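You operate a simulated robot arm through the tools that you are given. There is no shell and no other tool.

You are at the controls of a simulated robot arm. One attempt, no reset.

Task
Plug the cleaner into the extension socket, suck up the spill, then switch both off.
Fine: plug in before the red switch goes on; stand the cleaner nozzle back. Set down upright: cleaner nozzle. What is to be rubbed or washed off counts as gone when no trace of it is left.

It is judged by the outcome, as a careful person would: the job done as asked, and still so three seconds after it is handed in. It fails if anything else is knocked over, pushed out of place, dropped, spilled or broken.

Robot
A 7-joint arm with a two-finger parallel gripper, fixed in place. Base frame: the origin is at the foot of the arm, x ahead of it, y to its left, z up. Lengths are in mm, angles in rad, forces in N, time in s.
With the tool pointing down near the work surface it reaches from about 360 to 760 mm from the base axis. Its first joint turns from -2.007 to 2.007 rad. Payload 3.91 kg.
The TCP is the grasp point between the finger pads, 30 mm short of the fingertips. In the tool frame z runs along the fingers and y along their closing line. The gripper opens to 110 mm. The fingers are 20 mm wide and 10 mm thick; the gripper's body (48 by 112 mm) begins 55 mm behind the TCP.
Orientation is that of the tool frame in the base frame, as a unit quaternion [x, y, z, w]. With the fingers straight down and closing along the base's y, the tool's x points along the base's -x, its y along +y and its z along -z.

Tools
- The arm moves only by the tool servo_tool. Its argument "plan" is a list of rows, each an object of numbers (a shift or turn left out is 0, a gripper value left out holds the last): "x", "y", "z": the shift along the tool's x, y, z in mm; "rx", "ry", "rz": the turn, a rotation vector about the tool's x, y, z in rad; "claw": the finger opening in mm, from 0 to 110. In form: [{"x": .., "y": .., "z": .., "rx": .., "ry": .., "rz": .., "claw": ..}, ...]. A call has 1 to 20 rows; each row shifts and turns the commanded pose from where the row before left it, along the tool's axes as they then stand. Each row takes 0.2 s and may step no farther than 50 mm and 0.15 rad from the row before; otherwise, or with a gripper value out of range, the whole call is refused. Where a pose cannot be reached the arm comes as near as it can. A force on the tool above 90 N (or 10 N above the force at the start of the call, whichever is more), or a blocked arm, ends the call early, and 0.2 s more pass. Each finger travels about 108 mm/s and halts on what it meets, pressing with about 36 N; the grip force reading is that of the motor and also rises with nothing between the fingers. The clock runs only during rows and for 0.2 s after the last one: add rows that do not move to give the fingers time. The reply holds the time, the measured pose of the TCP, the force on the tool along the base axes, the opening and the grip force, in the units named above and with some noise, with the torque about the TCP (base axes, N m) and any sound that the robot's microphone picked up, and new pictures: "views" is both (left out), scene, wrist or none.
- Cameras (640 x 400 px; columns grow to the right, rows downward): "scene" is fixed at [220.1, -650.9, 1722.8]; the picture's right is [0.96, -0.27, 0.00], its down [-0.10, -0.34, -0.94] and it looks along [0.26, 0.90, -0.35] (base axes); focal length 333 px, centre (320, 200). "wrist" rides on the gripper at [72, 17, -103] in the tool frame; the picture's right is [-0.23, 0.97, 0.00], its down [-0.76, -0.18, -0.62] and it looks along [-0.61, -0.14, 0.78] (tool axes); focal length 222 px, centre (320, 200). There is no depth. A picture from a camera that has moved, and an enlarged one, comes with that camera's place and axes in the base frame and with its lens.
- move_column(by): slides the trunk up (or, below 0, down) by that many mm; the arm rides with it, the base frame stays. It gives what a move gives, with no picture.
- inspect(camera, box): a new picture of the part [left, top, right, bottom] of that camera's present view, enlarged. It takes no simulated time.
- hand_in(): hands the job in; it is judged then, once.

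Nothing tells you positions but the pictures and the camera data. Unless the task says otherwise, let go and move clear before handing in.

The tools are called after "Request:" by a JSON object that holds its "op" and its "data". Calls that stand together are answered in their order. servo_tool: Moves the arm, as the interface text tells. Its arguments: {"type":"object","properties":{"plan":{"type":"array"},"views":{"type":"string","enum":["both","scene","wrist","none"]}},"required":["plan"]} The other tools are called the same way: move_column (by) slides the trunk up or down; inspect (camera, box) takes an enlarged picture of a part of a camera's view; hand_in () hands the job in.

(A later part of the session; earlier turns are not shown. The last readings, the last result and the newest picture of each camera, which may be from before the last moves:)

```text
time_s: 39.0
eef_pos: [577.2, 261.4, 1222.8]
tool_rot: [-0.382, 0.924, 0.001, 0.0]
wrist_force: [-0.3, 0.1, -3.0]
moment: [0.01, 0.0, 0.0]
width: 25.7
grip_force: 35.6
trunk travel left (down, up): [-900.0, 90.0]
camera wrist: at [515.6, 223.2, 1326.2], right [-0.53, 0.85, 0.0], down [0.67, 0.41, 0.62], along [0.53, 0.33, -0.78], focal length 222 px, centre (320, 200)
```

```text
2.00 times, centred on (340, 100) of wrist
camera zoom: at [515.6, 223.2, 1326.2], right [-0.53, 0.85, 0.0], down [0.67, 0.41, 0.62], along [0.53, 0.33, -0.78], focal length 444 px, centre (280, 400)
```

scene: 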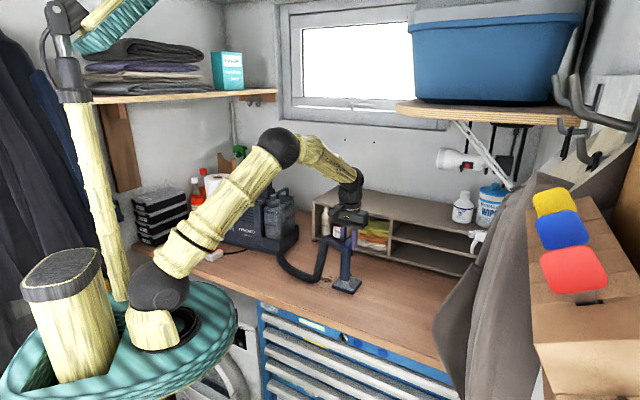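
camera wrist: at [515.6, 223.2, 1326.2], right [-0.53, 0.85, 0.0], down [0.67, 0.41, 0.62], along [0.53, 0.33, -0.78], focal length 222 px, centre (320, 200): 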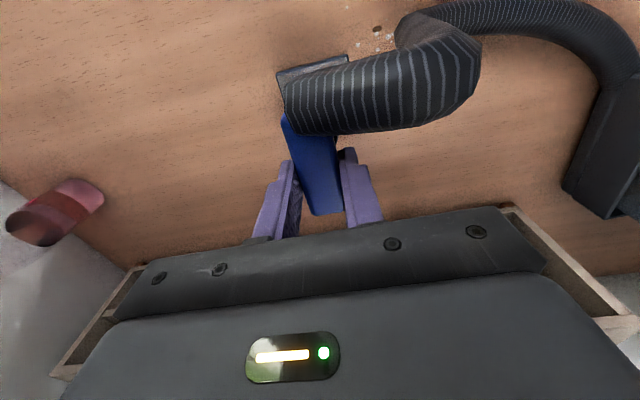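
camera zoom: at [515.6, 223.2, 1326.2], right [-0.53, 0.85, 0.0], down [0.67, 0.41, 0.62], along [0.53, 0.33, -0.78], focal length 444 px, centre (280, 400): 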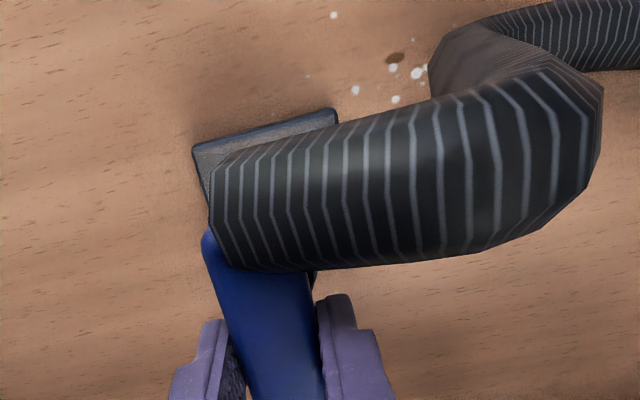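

The foot is right beside the spill and roughly at bench level. I'll press very lightly and begin a slow pass across.

Request:
{"op": "servo_tool", "data": {"plan": [{"z": 1}, {}, {"y": 12}, {"y": 12}, {"y": 12}, {"y": 12}, {"y": 12}, {"y": 12}, {"y": 12}, {"y": 12}, {"y": 12}, {"y": 12}, {"y": 12}, {"y": 12}, {}]}}

Request:
{"op": "inspect", "data": {"camera": "scene", "box": [280, 225, 390, 315]}}

```text
time_s: 42.2
eef_pos: [475.8, 362.4, 1222.8]
tool_rot: [-0.382, 0.924, 0.001, 0.0]
wrist_force: [1.3, -0.3, -2.2]
moment: [0.04, -0.01, -0.01]
width: 25.5
grip_force: 35.7
trunk travel left (down, up): [-900.0, 90.0]
camera wrist: at [412.7, 323.3, 1326.2], right [-0.53, 0.85, 0.0], down [0.67, 0.41, 0.62], along [0.53, 0.33, -0.78], focal length 222 px, centre (320, 200)
```

scene: 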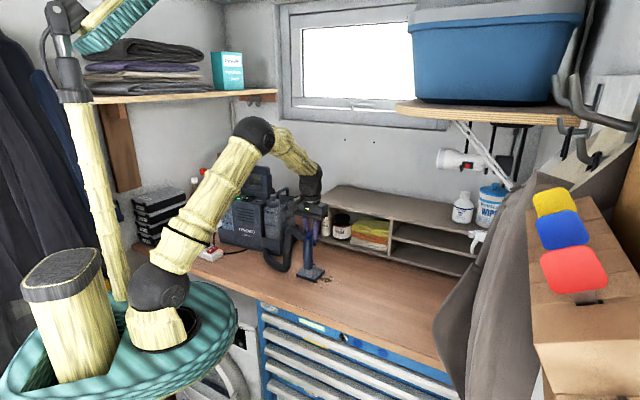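
wrist: 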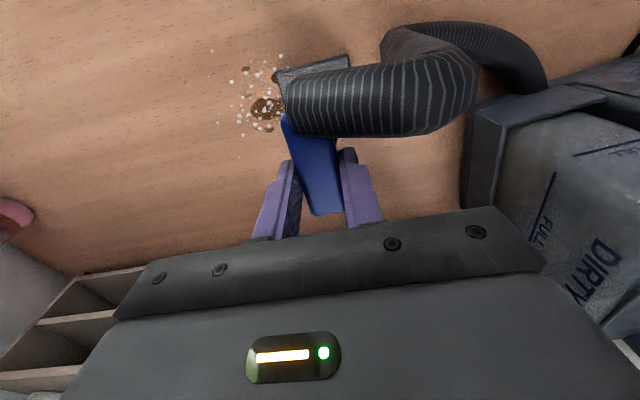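

```text
4.44 times, centred on (335, 270) of scene
camera zoom: at [220.1, -650.9, 1722.8], right [0.96, -0.27, 0.0], down [-0.1, -0.34, -0.94], along [0.26, 0.9, -0.35], focal length 1480 px, centre (253, -111)
```

zoom: 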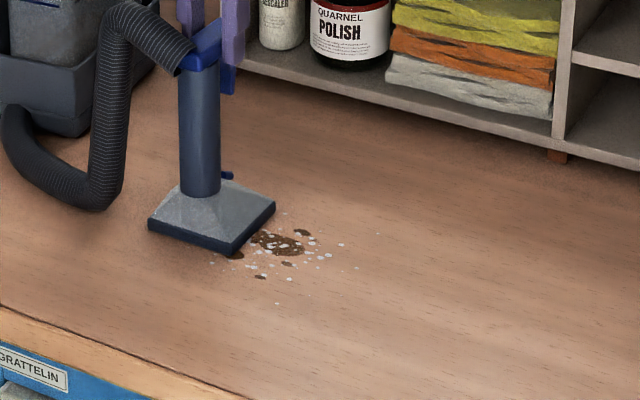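

The foot didn't seem to make contact, and the spill is still there. I'll lower until I feel the bench.

Request:
{"op": "servo_tool", "data": {"plan": [{"z": 1}, {}, {}], "views": "none"}}

Request:
{"op": "servo_tool", "data": {"plan": [{"z": 1}, {}, {}], "views": "none"}}

Request:
{"op": "inspect", "data": {"camera": "scene", "box": [305, 255, 365, 305]}}

```text
time_s: 43.0
eef_pos: [475.1, 363.8, 1223.4]
tool_rot: [-0.382, 0.924, 0.001, 0.001]
wrist_force: [-0.1, 0.1, 5.5]
moment: [-0.33, 0.3, 0.0]
width: 25.6
grip_force: 36.2
trunk travel left (down, up): [-900.0, 90.0]
```

```text
time_s: 43.8
eef_pos: [473.8, 362.9, 1223.3]
tool_rot: [-0.382, 0.924, 0.0, 0.002]
wrist_force: [2.2, -0.4, 21.9]
moment: [-0.5, 0.47, 0.01]
width: 25.3
grip_force: 36.2
trunk travel left (down, up): [-900.0, 90.0]
```

```text
8.00 times, centred on (335, 280) of scene
camera zoom: at [220.1, -650.9, 1722.8], right [0.96, -0.27, 0.0], down [-0.1, -0.34, -0.94], along [0.26, 0.9, -0.35], focal length 2665 px, centre (200, -440)
```

zoom: 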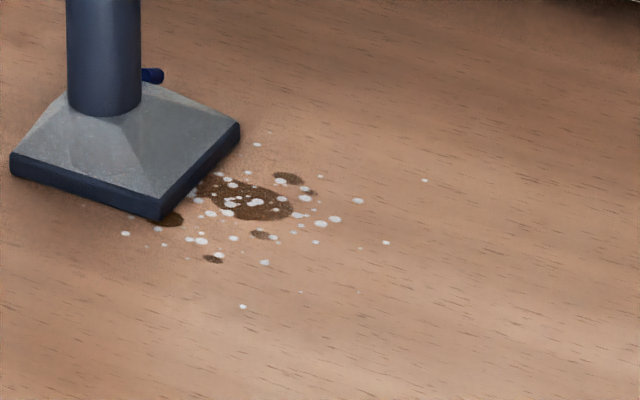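

Now there is contact. I'll ease off 1 mm to leave a light touch and sweep back across.

Request:
{"op": "servo_tool", "data": {"plan": [{"z": -1}, {"y": -10}, {"y": -10}, {"y": -10}, {"y": -10}, {"y": -10}, {"y": -10}, {"y": -10}, {"y": -10}, {"y": -10}, {"y": -10}, {}]}}

Request:
{"op": "inspect", "data": {"camera": "scene", "box": [295, 245, 375, 305]}}

```text
time_s: 46.4
eef_pos: [542.9, 293.4, 1221.9]
tool_rot: [-0.382, 0.924, 0.0, -0.001]
wrist_force: [-1.9, 1.5, 7.0]
moment: [0.31, -0.13, 0.04]
width: 25.4
grip_force: 36.2
trunk travel left (down, up): [-900.0, 90.0]
camera wrist: at [481.3, 253.7, 1325.6], right [-0.53, 0.85, 0.0], down [0.66, 0.41, 0.62], along [0.53, 0.33, -0.78], focal length 222 px, centre (320, 200)
```

scene: 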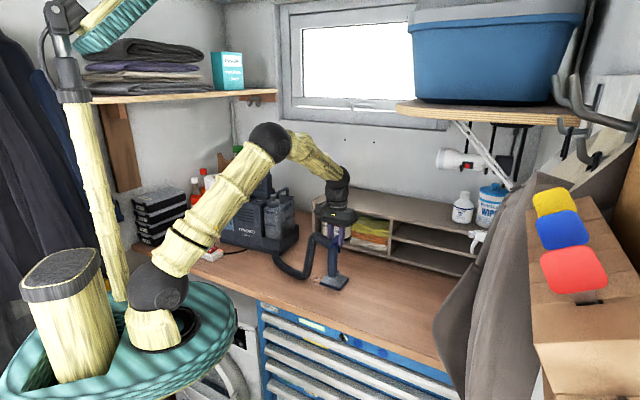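
wrist: 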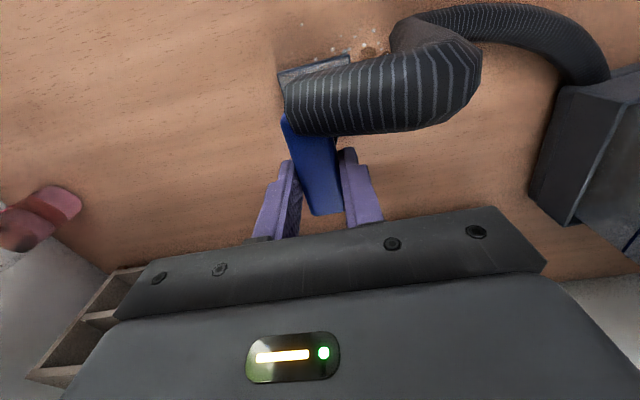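

```text
6.67 times, centred on (335, 275) of scene
camera zoom: at [220.1, -650.9, 1722.8], right [0.96, -0.27, 0.0], down [-0.1, -0.34, -0.94], along [0.26, 0.9, -0.35], focal length 2220 px, centre (220, -300)
```

zoom: 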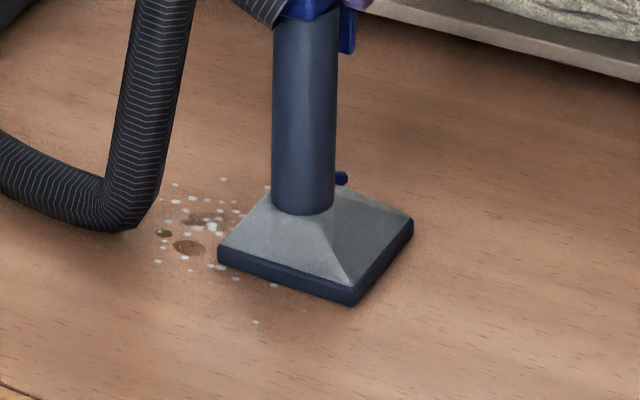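

The brown blob looks fainter where the foot passed, so contact suction works but takes several passes. I'll finish this stroke, shift, and come back.

Request:
{"op": "servo_tool", "data": {"plan": [{"y": -10}, {"y": -10}, {"y": -10}, {"x": 10, "y": -5}, {"x": 10}, {"y": 10}, {"y": 10}, {"y": 10}, {"y": 10}, {"y": 10}, {"y": 10}, {"y": 10}, {"y": 10}, {"y": 10}, {"y": 10}, {"y": 10}, {"y": 10}, {"y": 10}, {"y": 10}, {}]}}

Request:
{"op": "inspect", "data": {"camera": "scene", "box": [295, 245, 375, 305]}}

Request:
{"op": "inspect", "data": {"camera": "wrist", "box": [180, 0, 400, 150]}}

```text
time_s: 50.6
eef_pos: [457.1, 351.8, 1223.1]
tool_rot: [-0.382, 0.924, 0.001, -0.002]
wrist_force: [2.5, -1.6, 9.1]
moment: [0.0, -0.12, 0.04]
width: 25.5
grip_force: 36.3
trunk travel left (down, up): [-900.0, 90.0]
camera wrist: at [394.7, 312.9, 1325.3], right [-0.53, 0.85, 0.0], down [0.66, 0.41, 0.62], along [0.53, 0.33, -0.78], focal length 222 px, centre (320, 200)
```

scene: 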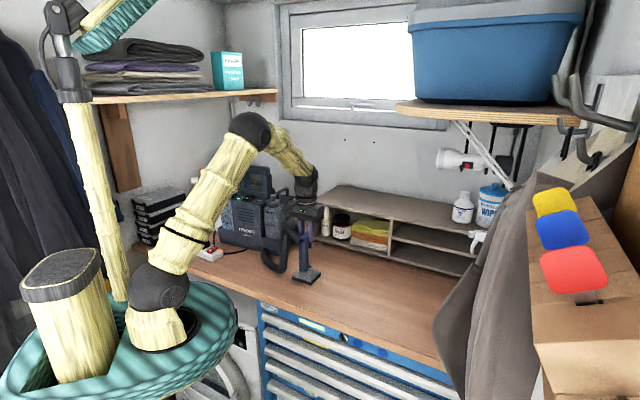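
wrist: 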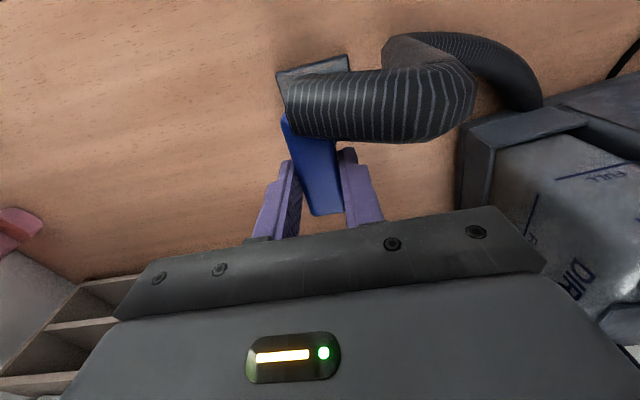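

```text
6.67 times, centred on (335, 275) of scene
camera zoom: at [220.1, -650.9, 1722.8], right [0.96, -0.27, 0.0], down [-0.1, -0.34, -0.94], along [0.26, 0.9, -0.35], focal length 2220 px, centre (220, -300)
```

zoom: 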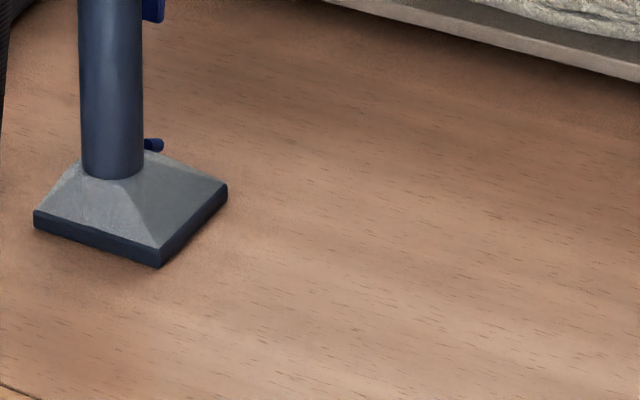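

```text
2.67 times, centred on (290, 75) of wrist
camera zoom: at [394.7, 312.9, 1325.3], right [-0.53, 0.85, 0.0], down [0.66, 0.41, 0.62], along [0.53, 0.33, -0.78], focal length 592 px, centre (400, 533)
```

zoom: 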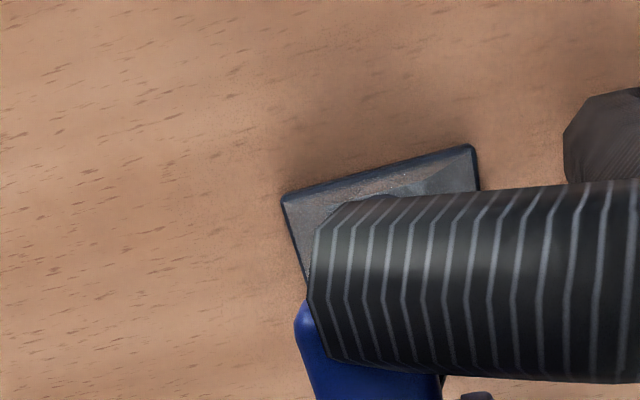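

The spill appears to be gone already. I'll make one more pass on the way back, then lift and inspect the whole area.

Request:
{"op": "servo_tool", "data": {"plan": [{"x": -10}, {"x": -10}, {"x": -10}, {"y": -12}, {"y": -12}, {"y": -12}, {"y": -12}, {"y": -12}, {"y": -12}, {"y": -12}, {"y": -12}, {"y": -12}, {"y": -12}, {"y": -12}, {"z": -8}, {"z": -8}, {}]}}

Request:
{"op": "inspect", "data": {"camera": "scene", "box": [280, 245, 375, 305]}}

Request:
{"op": "inspect", "data": {"camera": "scene", "box": [260, 215, 410, 315]}}

```text
time_s: 54.2
eef_pos: [573.2, 283.1, 1237.5]
tool_rot: [-0.381, 0.924, 0.001, -0.001]
wrist_force: [0.0, 0.5, -2.3]
moment: [-0.03, 0.01, -0.01]
width: 25.6
grip_force: 36.7
trunk travel left (down, up): [-900.0, 90.0]
camera wrist: at [510.0, 242.0, 1340.5], right [-0.53, 0.85, 0.0], down [0.67, 0.41, 0.62], along [0.53, 0.33, -0.78], focal length 222 px, centre (320, 200)
```

scene: 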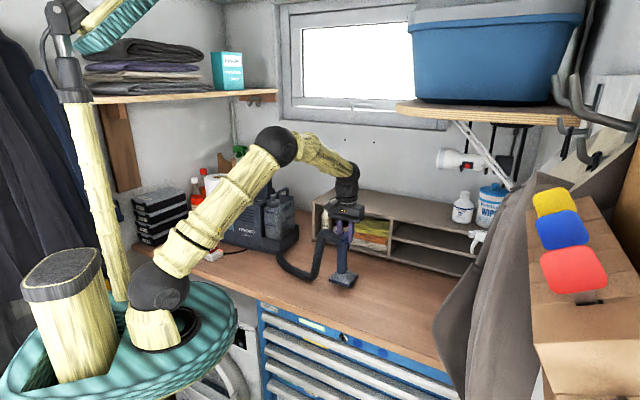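
wrist: 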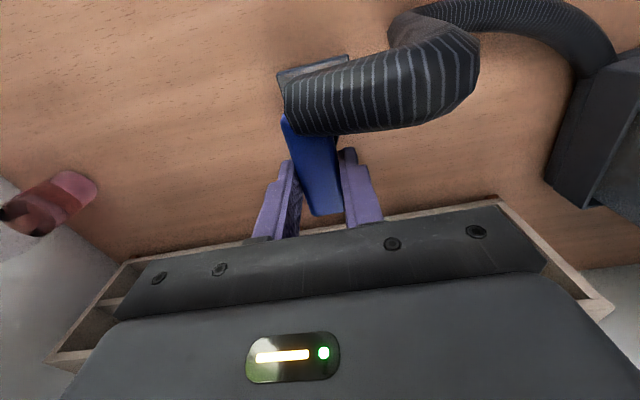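

```text
6.67 times, centred on (328, 275) of scene
camera zoom: at [220.1, -650.9, 1722.8], right [0.96, -0.27, 0.0], down [-0.1, -0.34, -0.94], along [0.26, 0.9, -0.35], focal length 2220 px, centre (270, -300)
```

zoom: 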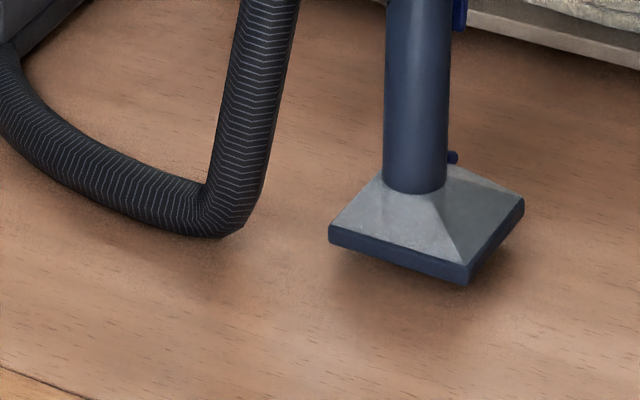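

```text
4.00 times, centred on (335, 265) of scene
camera zoom: at [220.1, -650.9, 1722.8], right [0.96, -0.27, 0.0], down [-0.1, -0.34, -0.94], along [0.26, 0.9, -0.35], focal length 1332 px, centre (260, -60)
```

zoom: 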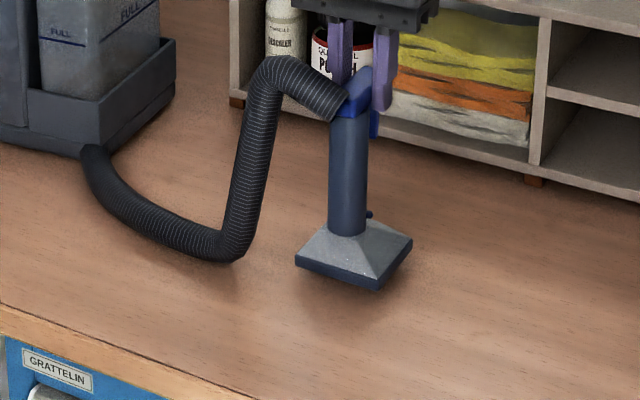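

The bench is clean. Now I'll carry the nozzle back to its home spot and set it down.

Request:
{"op": "servo_tool", "data": {"plan": [{"x": 11.4, "y": -30.5}, {"x": 11.4, "y": -30.5}, {"x": 11.4, "y": -30.5}, {"x": 11.3, "y": -30.5}, {"z": 6}, {"z": 5}, {"z": 2.5}, {}, {}]}}

Request:
{"op": "inspect", "data": {"camera": "scene", "box": [330, 225, 420, 320]}}

```text
time_s: 56.2
eef_pos: [626.1, 164.1, 1223.9]
tool_rot: [-0.382, 0.924, 0.001, -0.001]
wrist_force: [-0.3, 0.0, -2.5]
moment: [0.02, 0.02, -0.01]
width: 25.5
grip_force: 36.2
trunk travel left (down, up): [-900.0, 90.0]
camera wrist: at [563.3, 123.7, 1327.4], right [-0.53, 0.85, 0.0], down [0.67, 0.41, 0.62], along [0.53, 0.33, -0.78], focal length 222 px, centre (320, 200)
```

scene: 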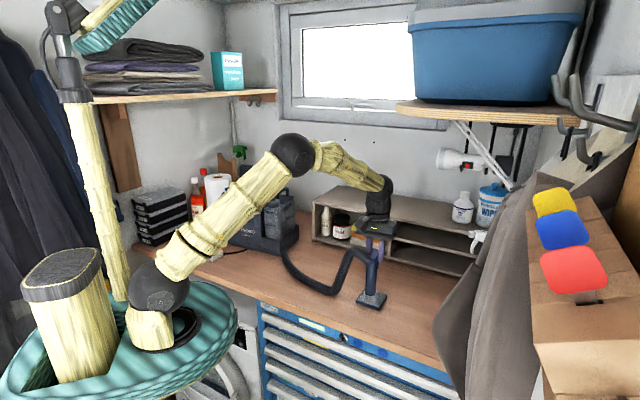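
wrist: 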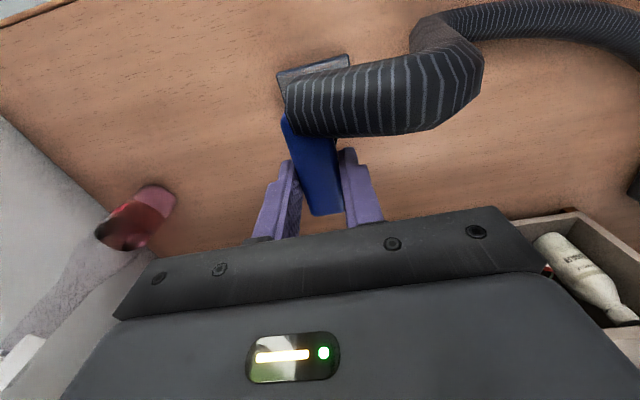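

```text
4.21 times, centred on (375, 272) of scene
camera zoom: at [220.1, -650.9, 1722.8], right [0.96, -0.27, 0.0], down [-0.1, -0.34, -0.94], along [0.26, 0.9, -0.35], focal length 1402 px, centre (88, -105)
```

zoom: 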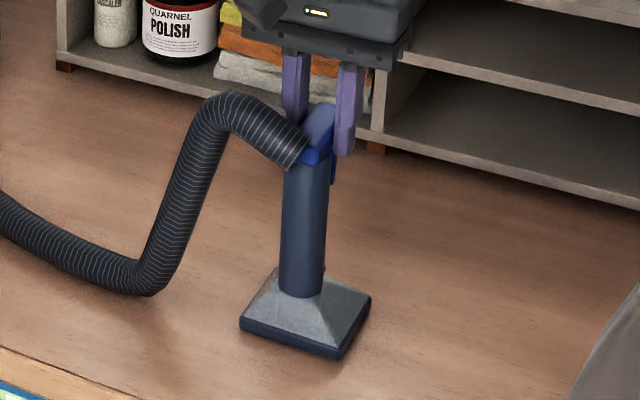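

The nozzle still hangs free by about a millimetre. I'll lower until it touches.

Request:
{"op": "servo_tool", "data": {"plan": [{"z": 1}, {}, {}], "views": "none"}}

Request:
{"op": "servo_tool", "data": {"plan": [{"z": 0.7}, {}, {}], "views": "none"}}

```text
time_s: 57.0
eef_pos: [624.9, 162.4, 1223.0]
tool_rot: [-0.382, 0.924, 0.001, -0.001]
wrist_force: [0.4, 0.6, -2.4]
moment: [0.0, 0.02, 0.01]
width: 25.5
grip_force: 35.9
trunk travel left (down, up): [-900.0, 90.0]
```

```text
time_s: 57.8
eef_pos: [625.6, 162.9, 1221.8]
tool_rot: [-0.382, 0.924, 0.0, 0.0]
wrist_force: [0.3, 0.5, -1.5]
moment: [0.04, -0.16, -0.02]
width: 25.5
grip_force: 35.6
trunk travel left (down, up): [-900.0, 90.0]
```

Request:
{"op": "servo_tool", "data": {"plan": [{"z": 0.6}, {}, {}], "views": "none"}}

```text
time_s: 58.6
eef_pos: [625.5, 163.1, 1222.9]
tool_rot: [-0.382, 0.924, 0.0, 0.001]
wrist_force: [1.1, 0.4, 5.7]
moment: [-0.08, 0.01, 0.01]
width: 25.8
grip_force: 35.8
trunk travel left (down, up): [-900.0, 90.0]
```

The foot is resting on the bench with light contact. I'll open the fingers and rise straight up.

Request:
{"op": "servo_tool", "data": {"plan": [{"claw": 40}, {"claw": 60}, {"claw": 70}, {"z": -10}, {"z": -25}, {"z": -35}, {}]}}

Request:
{"op": "inspect", "data": {"camera": "scene", "box": [270, 225, 420, 320]}}

Request:
{"op": "inspect", "data": {"camera": "wrist", "box": [200, 0, 520, 200]}}

```text
time_s: 60.2
eef_pos: [625.4, 161.7, 1290.6]
tool_rot: [-0.383, 0.924, 0.0, -0.001]
wrist_force: [0.0, 0.1, -0.7]
moment: [0.01, 0.03, -0.01]
width: 70.3
grip_force: 0.1
trunk travel left (down, up): [-900.0, 90.0]
camera wrist: at [563.5, 122.6, 1394.5], right [-0.53, 0.85, 0.0], down [0.67, 0.41, 0.62], along [0.53, 0.33, -0.78], focal length 222 px, centre (320, 200)
```

scene: 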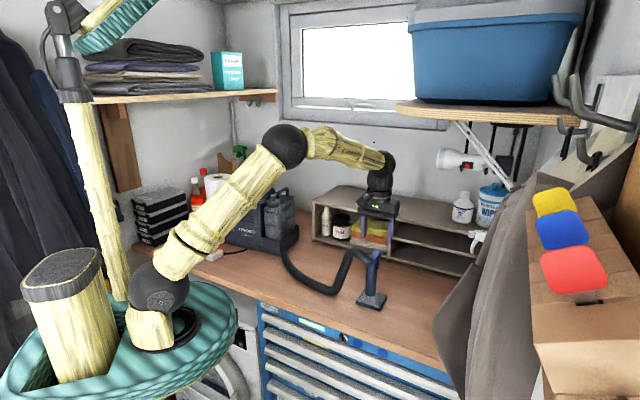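
wrist: 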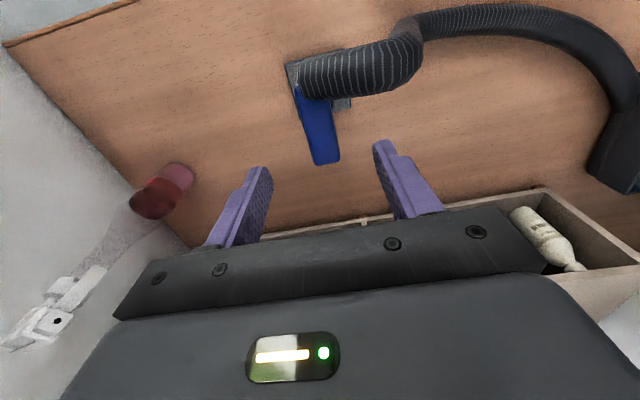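

```text
4.21 times, centred on (345, 272) of scene
camera zoom: at [220.1, -650.9, 1722.8], right [0.96, -0.27, 0.0], down [-0.1, -0.34, -0.94], along [0.26, 0.9, -0.35], focal length 1402 px, centre (215, -105)
```

zoom: 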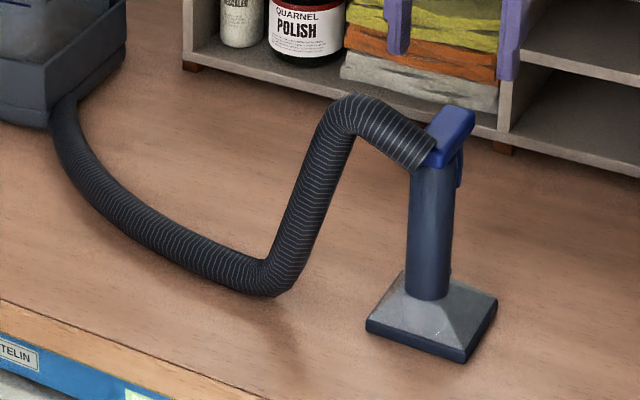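

```text
2.00 times, centred on (360, 100) of wrist
camera zoom: at [563.5, 122.6, 1394.5], right [-0.53, 0.85, 0.0], down [0.67, 0.41, 0.62], along [0.53, 0.33, -0.78], focal length 444 px, centre (240, 400)
```

zoom: 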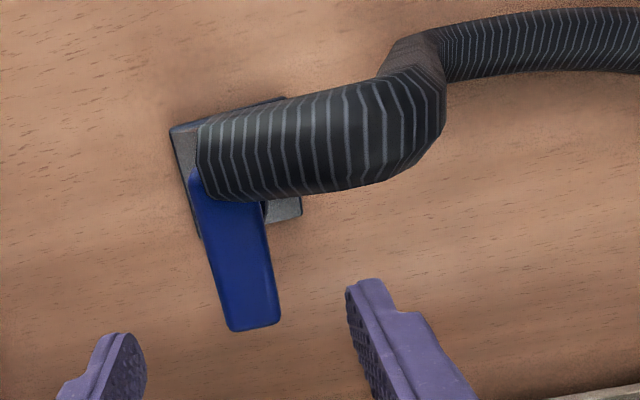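

The nozzle stands upright at home and the bench is clean. Next I'll close the fingers, fly back to the cleaner and hover in front of its handle to press O.

Request:
{"op": "servo_tool", "data": {"plan": [{"z": -40, "claw": 0}, {"z": -40}, {"x": -6.72, "y": 43.84}, {"x": -6.72, "y": 43.84}, {"x": -6.72, "y": 43.84}, {"x": -6.72, "y": 43.84}, {"x": -6.72, "y": 43.84}, {"x": -6.72, "y": 43.84}, {"x": -6.72, "y": 43.84}, {"x": -6.72, "y": 43.84}, {"x": -6.72, "y": 43.84}, {"x": -6.72, "y": 43.84}, {"x": -6.72, "y": 43.84}, {"x": -6.72, "y": 43.84}, {"x": -6.72, "y": 43.84}, {}]}}

Request:
{"op": "inspect", "data": {"camera": "wrist", "box": [220, 60, 460, 230]}}

Request:
{"op": "inspect", "data": {"camera": "scene", "box": [215, 150, 305, 220]}}

Request:
{"op": "inspect", "data": {"camera": "scene", "box": [270, 225, 420, 320]}}

```text
time_s: 63.6
eef_pos: [284.9, 614.3, 1367.5]
tool_rot: [-0.382, 0.924, 0.0, -0.001]
wrist_force: [-0.8, 0.7, 0.0]
moment: [-0.01, 0.01, -0.04]
width: 0.0
grip_force: 35.5
out of reach, approached as far as the arm can: row 15
trunk travel left (down, up): [-900.0, 90.0]
camera wrist: at [221.8, 575.6, 1470.8], right [-0.53, 0.85, 0.0], down [0.67, 0.41, 0.62], along [0.53, 0.33, -0.78], focal length 222 px, centre (320, 200)
```

scene: 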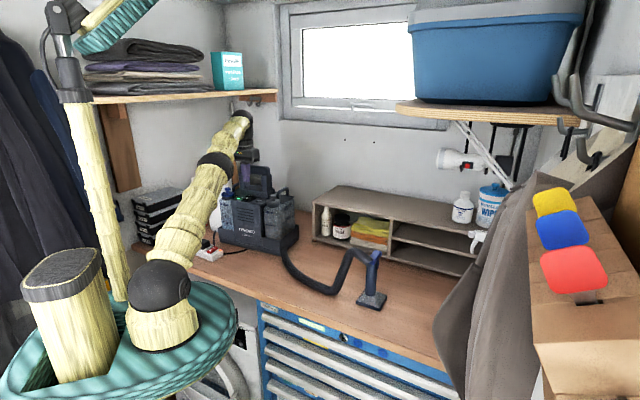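
wrist: 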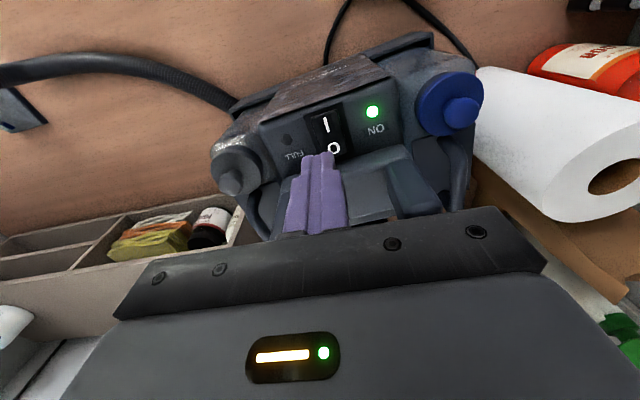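

```text
2.35 times, centred on (340, 145) of wrist
camera zoom: at [221.8, 575.6, 1470.8], right [-0.53, 0.85, 0.0], down [0.67, 0.41, 0.62], along [0.53, 0.33, -0.78], focal length 523 px, centre (273, 329)
```

zoom: 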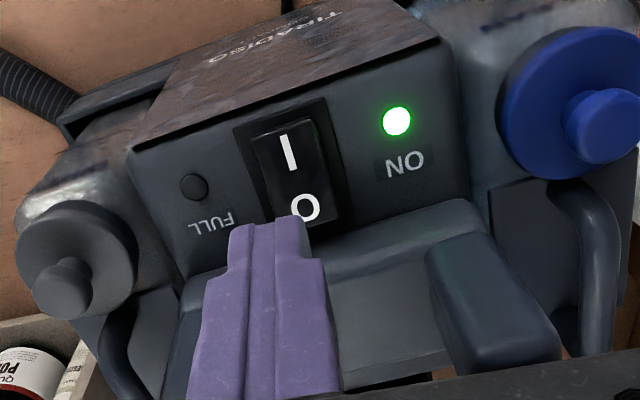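

```text
5.71 times, centred on (260, 185) of scene
camera zoom: at [220.1, -650.9, 1722.8], right [0.96, -0.27, 0.0], down [-0.1, -0.34, -0.94], along [0.26, 0.9, -0.35], focal length 1903 px, centre (663, 286)
```

zoom: 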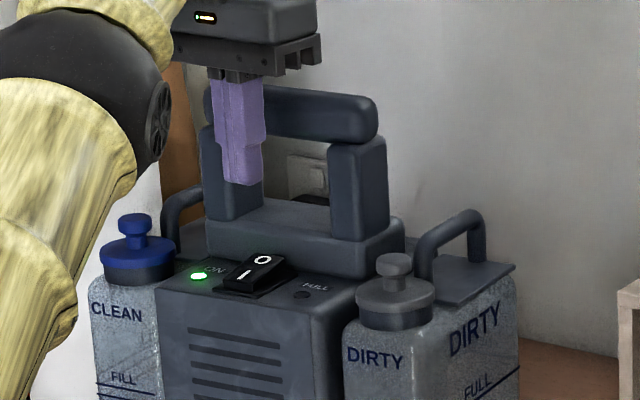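

```text
4.21 times, centred on (345, 272) of scene
camera zoom: at [220.1, -650.9, 1722.8], right [0.96, -0.27, 0.0], down [-0.1, -0.34, -0.94], along [0.26, 0.9, -0.35], focal length 1402 px, centre (215, -105)
```

zoom: 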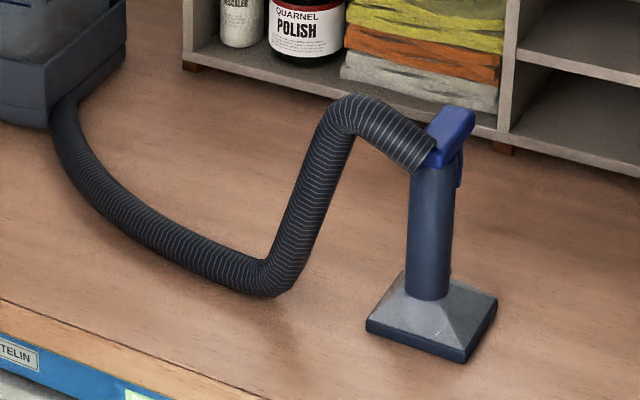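

The final travel row was slightly out of reach. The view shows O sits about 23 mm further back and 7 mm to the +y side, with the block about 14 mm behind it. I'll descend a bit and confirm the pose.

Request:
{"op": "servo_tool", "data": {"plan": [{"z": 20}, {"z": 15}, {}, {}], "views": "wrist"}}

Request:
{"op": "inspect", "data": {"camera": "wrist", "box": [220, 60, 460, 230]}}

Request:
{"op": "inspect", "data": {"camera": "scene", "box": [215, 150, 305, 220]}}

```text
time_s: 64.6
eef_pos: [283.1, 616.1, 1331.4]
tool_rot: [-0.382, 0.924, 0.0, 0.001]
wrist_force: [-0.3, 0.4, 0.9]
moment: [-0.04, 0.01, 0.03]
width: 0.0
grip_force: 35.6
trunk travel left (down, up): [-900.0, 90.0]
camera wrist: at [220.9, 576.0, 1434.9], right [-0.53, 0.85, 0.0], down [0.66, 0.41, 0.62], along [0.53, 0.33, -0.78], focal length 222 px, centre (320, 200)
```

wrist: 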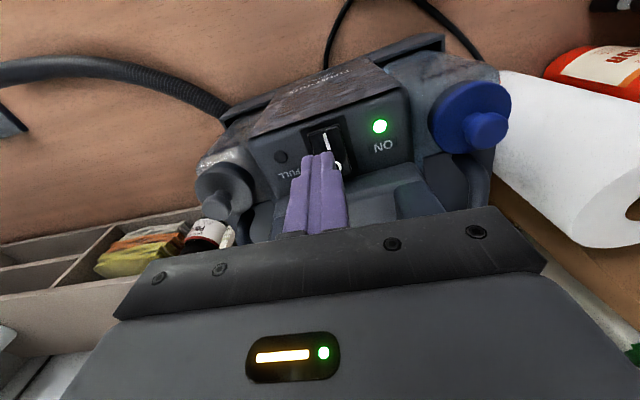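

```text
2.35 times, centred on (340, 145) of wrist
camera zoom: at [220.9, 576.0, 1434.9], right [-0.53, 0.85, 0.0], down [0.66, 0.41, 0.62], along [0.53, 0.33, -0.78], focal length 523 px, centre (273, 329)
```

zoom: 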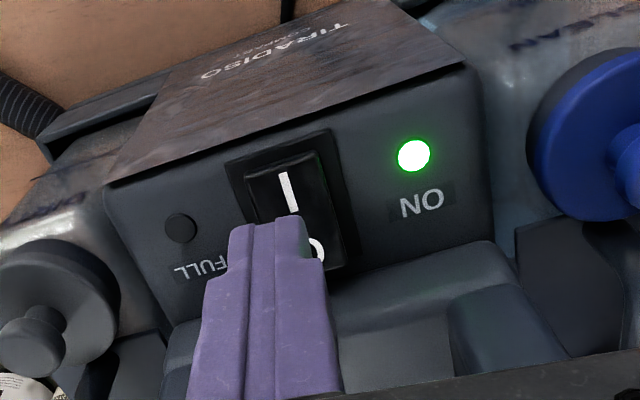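

```text
5.71 times, centred on (260, 185) of scene
camera zoom: at [220.1, -650.9, 1722.8], right [0.96, -0.27, 0.0], down [-0.1, -0.34, -0.94], along [0.26, 0.9, -0.35], focal length 1903 px, centre (663, 286)
```

zoom: 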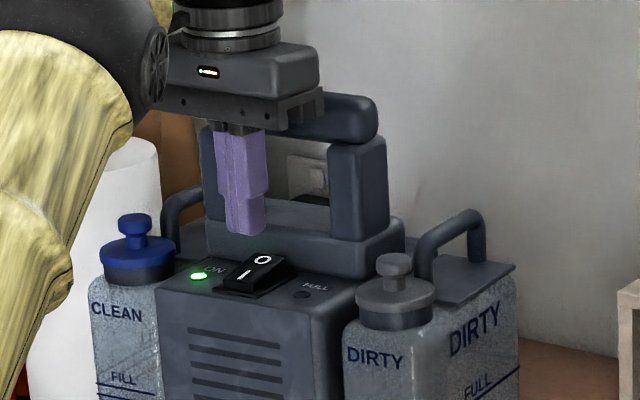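

The pose is confirmed. I'll tilt the gripper 0.15 rad forward, away from the handle, and then move back over the O end.

Request:
{"op": "servo_tool", "data": {"plan": [{"ry": -0.15}, {"x": -9.15, "y": 3, "z": 1.4}, {"x": -9.15, "y": 3, "z": 1.4}, {}, {}]}}

Request:
{"op": "inspect", "data": {"camera": "wrist", "box": [220, 60, 460, 230]}}

Request:
{"op": "inspect", "data": {"camera": "scene", "box": [215, 150, 305, 220]}}

```text
time_s: 65.8
eef_pos: [291.4, 631.5, 1332.3]
tool_rot: [-0.381, 0.921, 0.029, 0.069]
wrist_force: [-0.5, 0.1, -1.2]
moment: [-0.01, -0.02, 0.02]
width: 0.1
grip_force: 36.5
trunk travel left (down, up): [-900.0, 90.0]
camera wrist: at [218.7, 582.5, 1423.5], right [-0.53, 0.85, 0.03], down [0.59, 0.34, 0.73], along [0.61, 0.41, -0.68], focal length 222 px, centre (320, 200)
```

scene: 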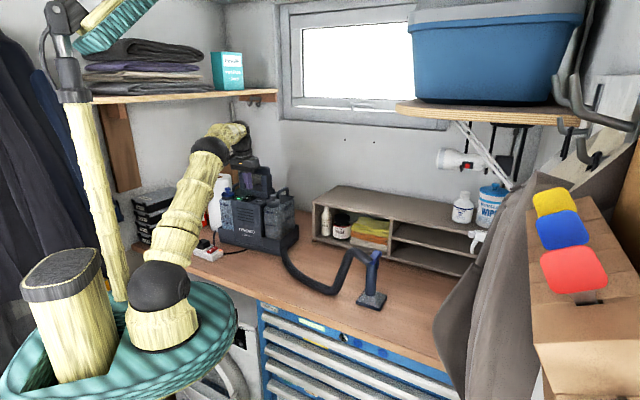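
wrist: 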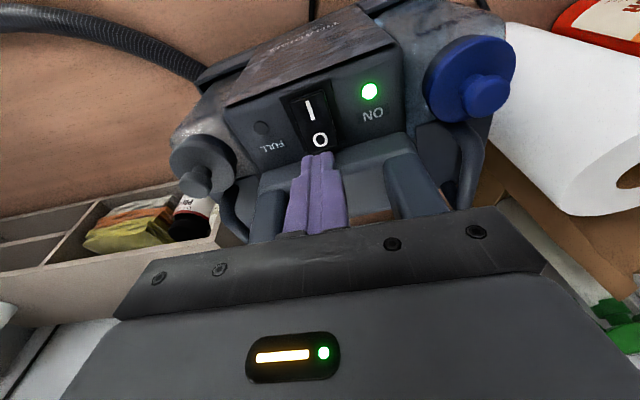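

```text
2.35 times, centred on (340, 145) of wrist
camera zoom: at [218.7, 582.5, 1423.5], right [-0.53, 0.85, 0.03], down [0.59, 0.34, 0.73], along [0.61, 0.41, -0.68], focal length 523 px, centre (273, 329)
```

zoom: 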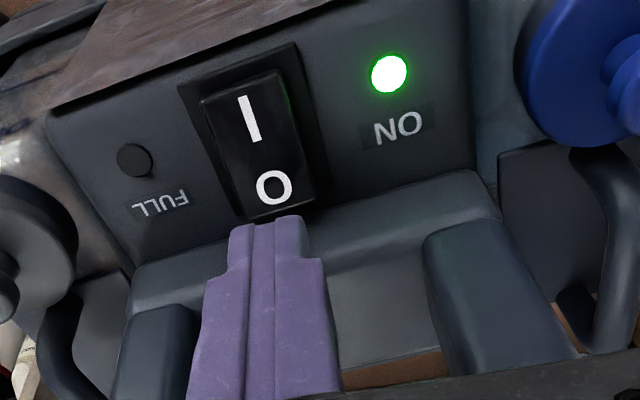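

```text
5.71 times, centred on (260, 185) of scene
camera zoom: at [220.1, -650.9, 1722.8], right [0.96, -0.27, 0.0], down [-0.1, -0.34, -0.94], along [0.26, 0.9, -0.35], focal length 1903 px, centre (663, 286)
```

zoom: 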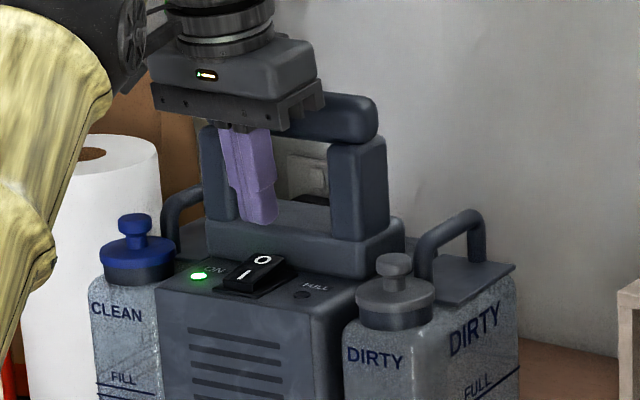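

The tip now sits above the O end, with about 1 mm to adjust sideways. I'll descend vertically and press.

Request:
{"op": "servo_tool", "data": {"plan": [{"x": 1.49, "y": 1, "z": 9.89}, {"x": 1.19, "z": 7.91}, {"x": 0.6, "z": 3.96}, {}]}}

Request:
{"op": "inspect", "data": {"camera": "scene", "box": [225, 150, 285, 220]}}

Request:
{"op": "inspect", "data": {"camera": "wrist", "box": [220, 60, 460, 230]}}

```text
time_s: 66.8
eef_pos: [289.8, 633.9, 1321.5]
tool_rot: [-0.381, 0.921, 0.038, 0.078]
wrist_force: [7.9, 19.4, 56.1]
moment: [0.59, -0.14, -0.05]
width: 0.2
grip_force: 36.0
trunk travel left (down, up): [-900.0, 90.0]
camera wrist: at [216.5, 581.7, 1410.4], right [-0.53, 0.85, 0.05], down [0.59, 0.32, 0.74], along [0.61, 0.42, -0.67], focal length 222 px, centre (320, 200)
```

scene: 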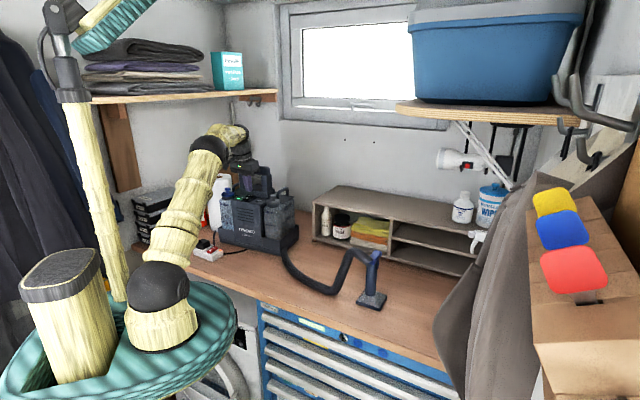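
wrist: 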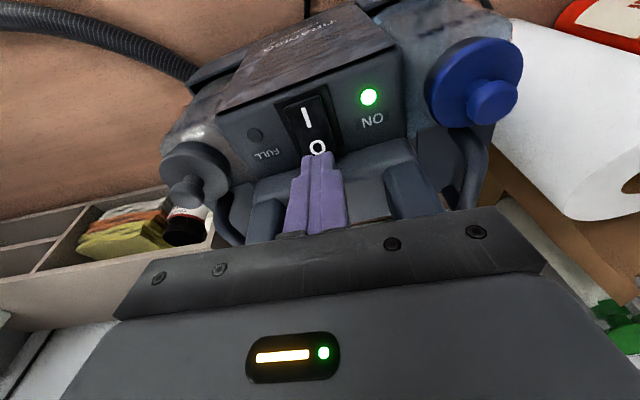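

```text
5.71 times, centred on (255, 185) of scene
camera zoom: at [220.1, -650.9, 1722.8], right [0.96, -0.27, 0.0], down [-0.1, -0.34, -0.94], along [0.26, 0.9, -0.35], focal length 1903 px, centre (691, 286)
```

zoom: 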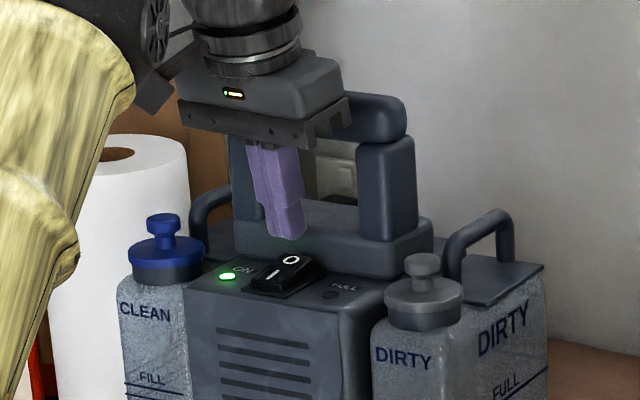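

```text
2.35 times, centred on (340, 145) of wrist
camera zoom: at [216.5, 581.7, 1410.4], right [-0.53, 0.85, 0.05], down [0.59, 0.32, 0.74], along [0.61, 0.42, -0.67], focal length 523 px, centre (273, 329)
```

zoom: 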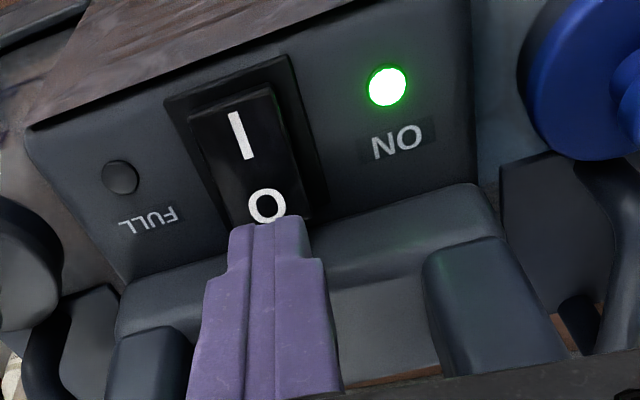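

The 56 N reading is not the rocker, because the tip is still about 15 mm above it. The gripper body must be touching the handle's crossbar. I'll back off up and forward, then use a much larger tilt.

Request:
{"op": "servo_tool", "data": {"plan": [{"x": 1, "z": -10}, {"x": 2, "z": -15}, {"x": 8, "z": -5}, {"x": 10, "z": -3}, {}], "views": "none"}}

Request:
{"op": "inspect", "data": {"camera": "scene", "box": [215, 150, 305, 260]}}

```text
time_s: 68.0
eef_pos: [272.3, 615.8, 1340.1]
tool_rot: [-0.381, 0.922, 0.028, 0.069]
wrist_force: [-0.3, 0.2, 0.1]
moment: [-0.03, 0.0, 0.02]
width: 0.1
grip_force: 35.7
trunk travel left (down, up): [-900.0, 90.0]
```

```text
3.64 times, centred on (260, 205) of scene
camera zoom: at [220.1, -650.9, 1722.8], right [0.96, -0.27, 0.0], down [-0.1, -0.34, -0.94], along [0.26, 0.9, -0.35], focal length 1211 px, centre (538, 182)
```

zoom: 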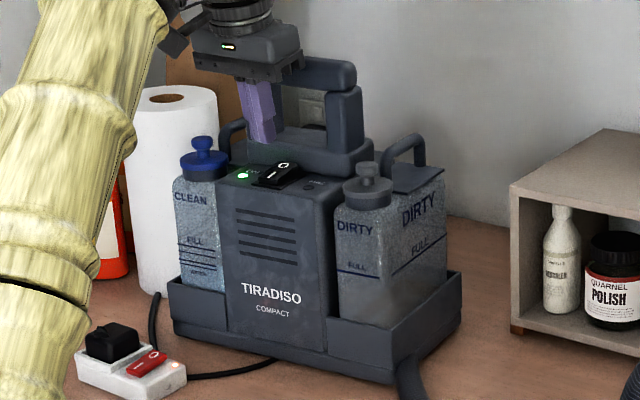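

The cleaner hasn't moved. I'll tilt to 0.5 rad in total and re-approach O with the gripper body well in front of the handle.

Request:
{"op": "servo_tool", "data": {"plan": [{"ry": -0.12}, {"ry": -0.12}, {"ry": -0.11}, {"x": -2.7, "z": 15}, {"x": -2.7, "z": 13}, {}, {}]}}

Request:
{"op": "inspect", "data": {"camera": "wrist", "box": [220, 60, 460, 230]}}

Request:
{"op": "inspect", "data": {"camera": "scene", "box": [225, 150, 285, 220]}}

```text
time_s: 69.6
eef_pos: [284.3, 628.2, 1316.6]
tool_rot: [-0.37, 0.895, 0.094, 0.229]
wrist_force: [0.3, -0.3, -0.8]
moment: [-0.01, 0.03, 0.01]
width: 0.1
grip_force: 35.6
trunk travel left (down, up): [-900.0, 90.0]
camera wrist: at [192.8, 560.0, 1372.7], right [-0.55, 0.83, 0.11], down [0.39, 0.13, 0.91], along [0.74, 0.54, -0.4], focal length 222 px, centre (320, 200)
```

scene: 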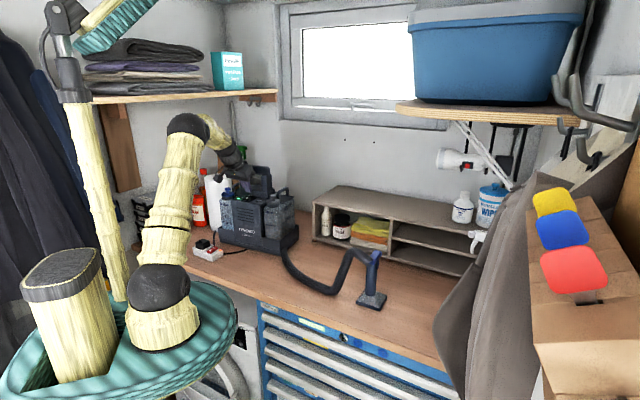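
wrist: 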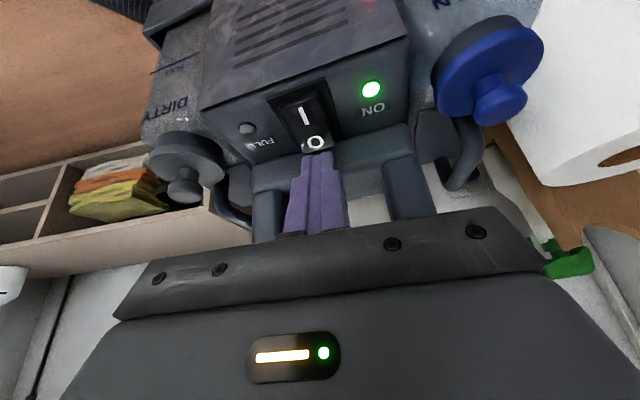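

```text
2.35 times, centred on (340, 145) of wrist
camera zoom: at [192.8, 560.0, 1372.7], right [-0.55, 0.83, 0.11], down [0.39, 0.13, 0.91], along [0.74, 0.54, -0.4], focal length 523 px, centre (273, 329)
```

zoom: 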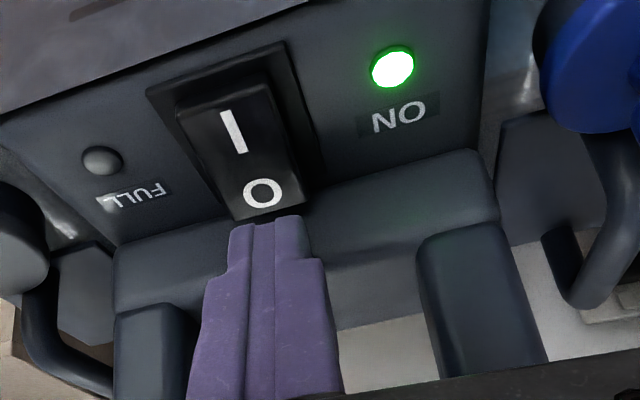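

```text
5.71 times, centred on (255, 185) of scene
camera zoom: at [220.1, -650.9, 1722.8], right [0.96, -0.27, 0.0], down [-0.1, -0.34, -0.94], along [0.26, 0.9, -0.35], focal length 1903 px, centre (691, 286)
```

zoom: 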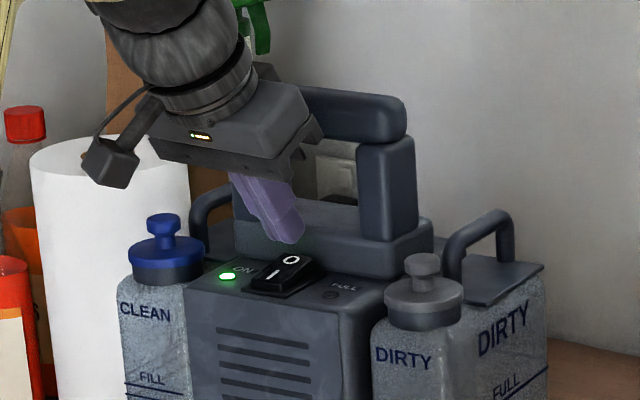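

There is good clearance now, and the tip is centred behind and above O. I'll descend vertically in small steps.

Request:
{"op": "servo_tool", "data": {"plan": [{"x": 2.5, "y": -1, "z": 7.7}, {"x": 1.92, "z": 3.51}, {}, {}], "views": "none"}}

Request:
{"op": "inspect", "data": {"camera": "scene", "box": [225, 150, 285, 220]}}

Request:
{"op": "inspect", "data": {"camera": "wrist", "box": [240, 60, 400, 200]}}

```text
time_s: 70.6
eef_pos: [285.5, 629.6, 1306.1]
tool_rot: [-0.37, 0.896, 0.094, 0.228]
wrist_force: [-0.5, -0.3, -0.2]
moment: [-0.03, -0.02, 0.0]
width: 0.0
grip_force: 36.6
trunk travel left (down, up): [-900.0, 90.0]
```

```text
5.71 times, centred on (255, 185) of scene
camera zoom: at [220.1, -650.9, 1722.8], right [0.96, -0.27, 0.0], down [-0.1, -0.34, -0.94], along [0.26, 0.9, -0.35], focal length 1903 px, centre (691, 286)
```

zoom: 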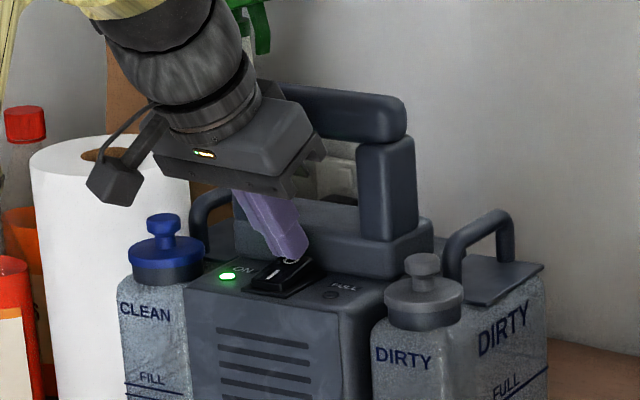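

```text
2.86 times, centred on (320, 130) of wrist
camera zoom: at [194.4, 560.6, 1360.6], right [-0.55, 0.83, 0.11], down [0.39, 0.13, 0.91], along [0.74, 0.54, -0.4], focal length 635 px, centre (320, 400)
```

zoom: 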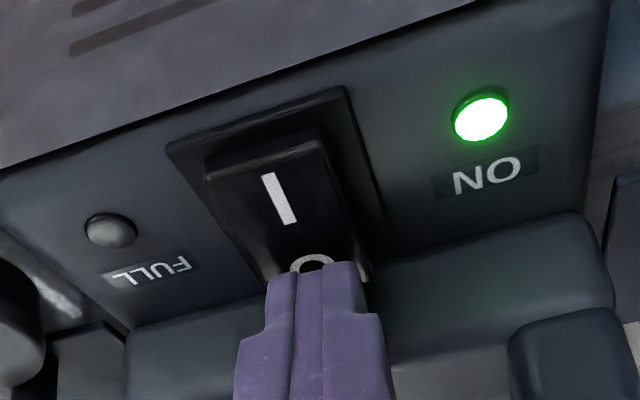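

The tip is right at O with no contact yet. Pressing on in small steps.

Request:
{"op": "servo_tool", "data": {"plan": [{"x": 0.96, "z": 1.76}, {"x": 0.96, "z": 1.76}, {"x": 0.96, "z": 1.76}, {}], "views": "none"}}

Request:
{"op": "inspect", "data": {"camera": "wrist", "box": [240, 60, 400, 200]}}

```text
time_s: 71.6
eef_pos: [286.2, 629.6, 1302.0]
tool_rot: [-0.369, 0.895, 0.097, 0.232]
wrist_force: [5.2, 9.0, 23.8]
moment: [0.28, -0.27, -0.22]
width: 0.0
grip_force: 35.9
trunk travel left (down, up): [-900.0, 90.0]
```

```text
2.86 times, centred on (320, 130) of wrist
camera zoom: at [194.7, 559.9, 1357.5], right [-0.55, 0.83, 0.11], down [0.38, 0.13, 0.91], along [0.74, 0.54, -0.39], focal length 635 px, centre (320, 400)
```

zoom: 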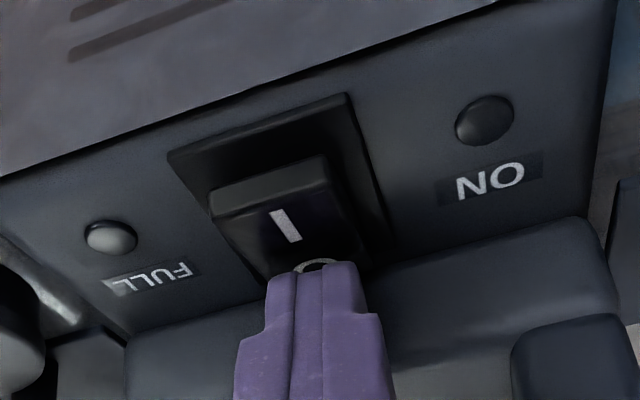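

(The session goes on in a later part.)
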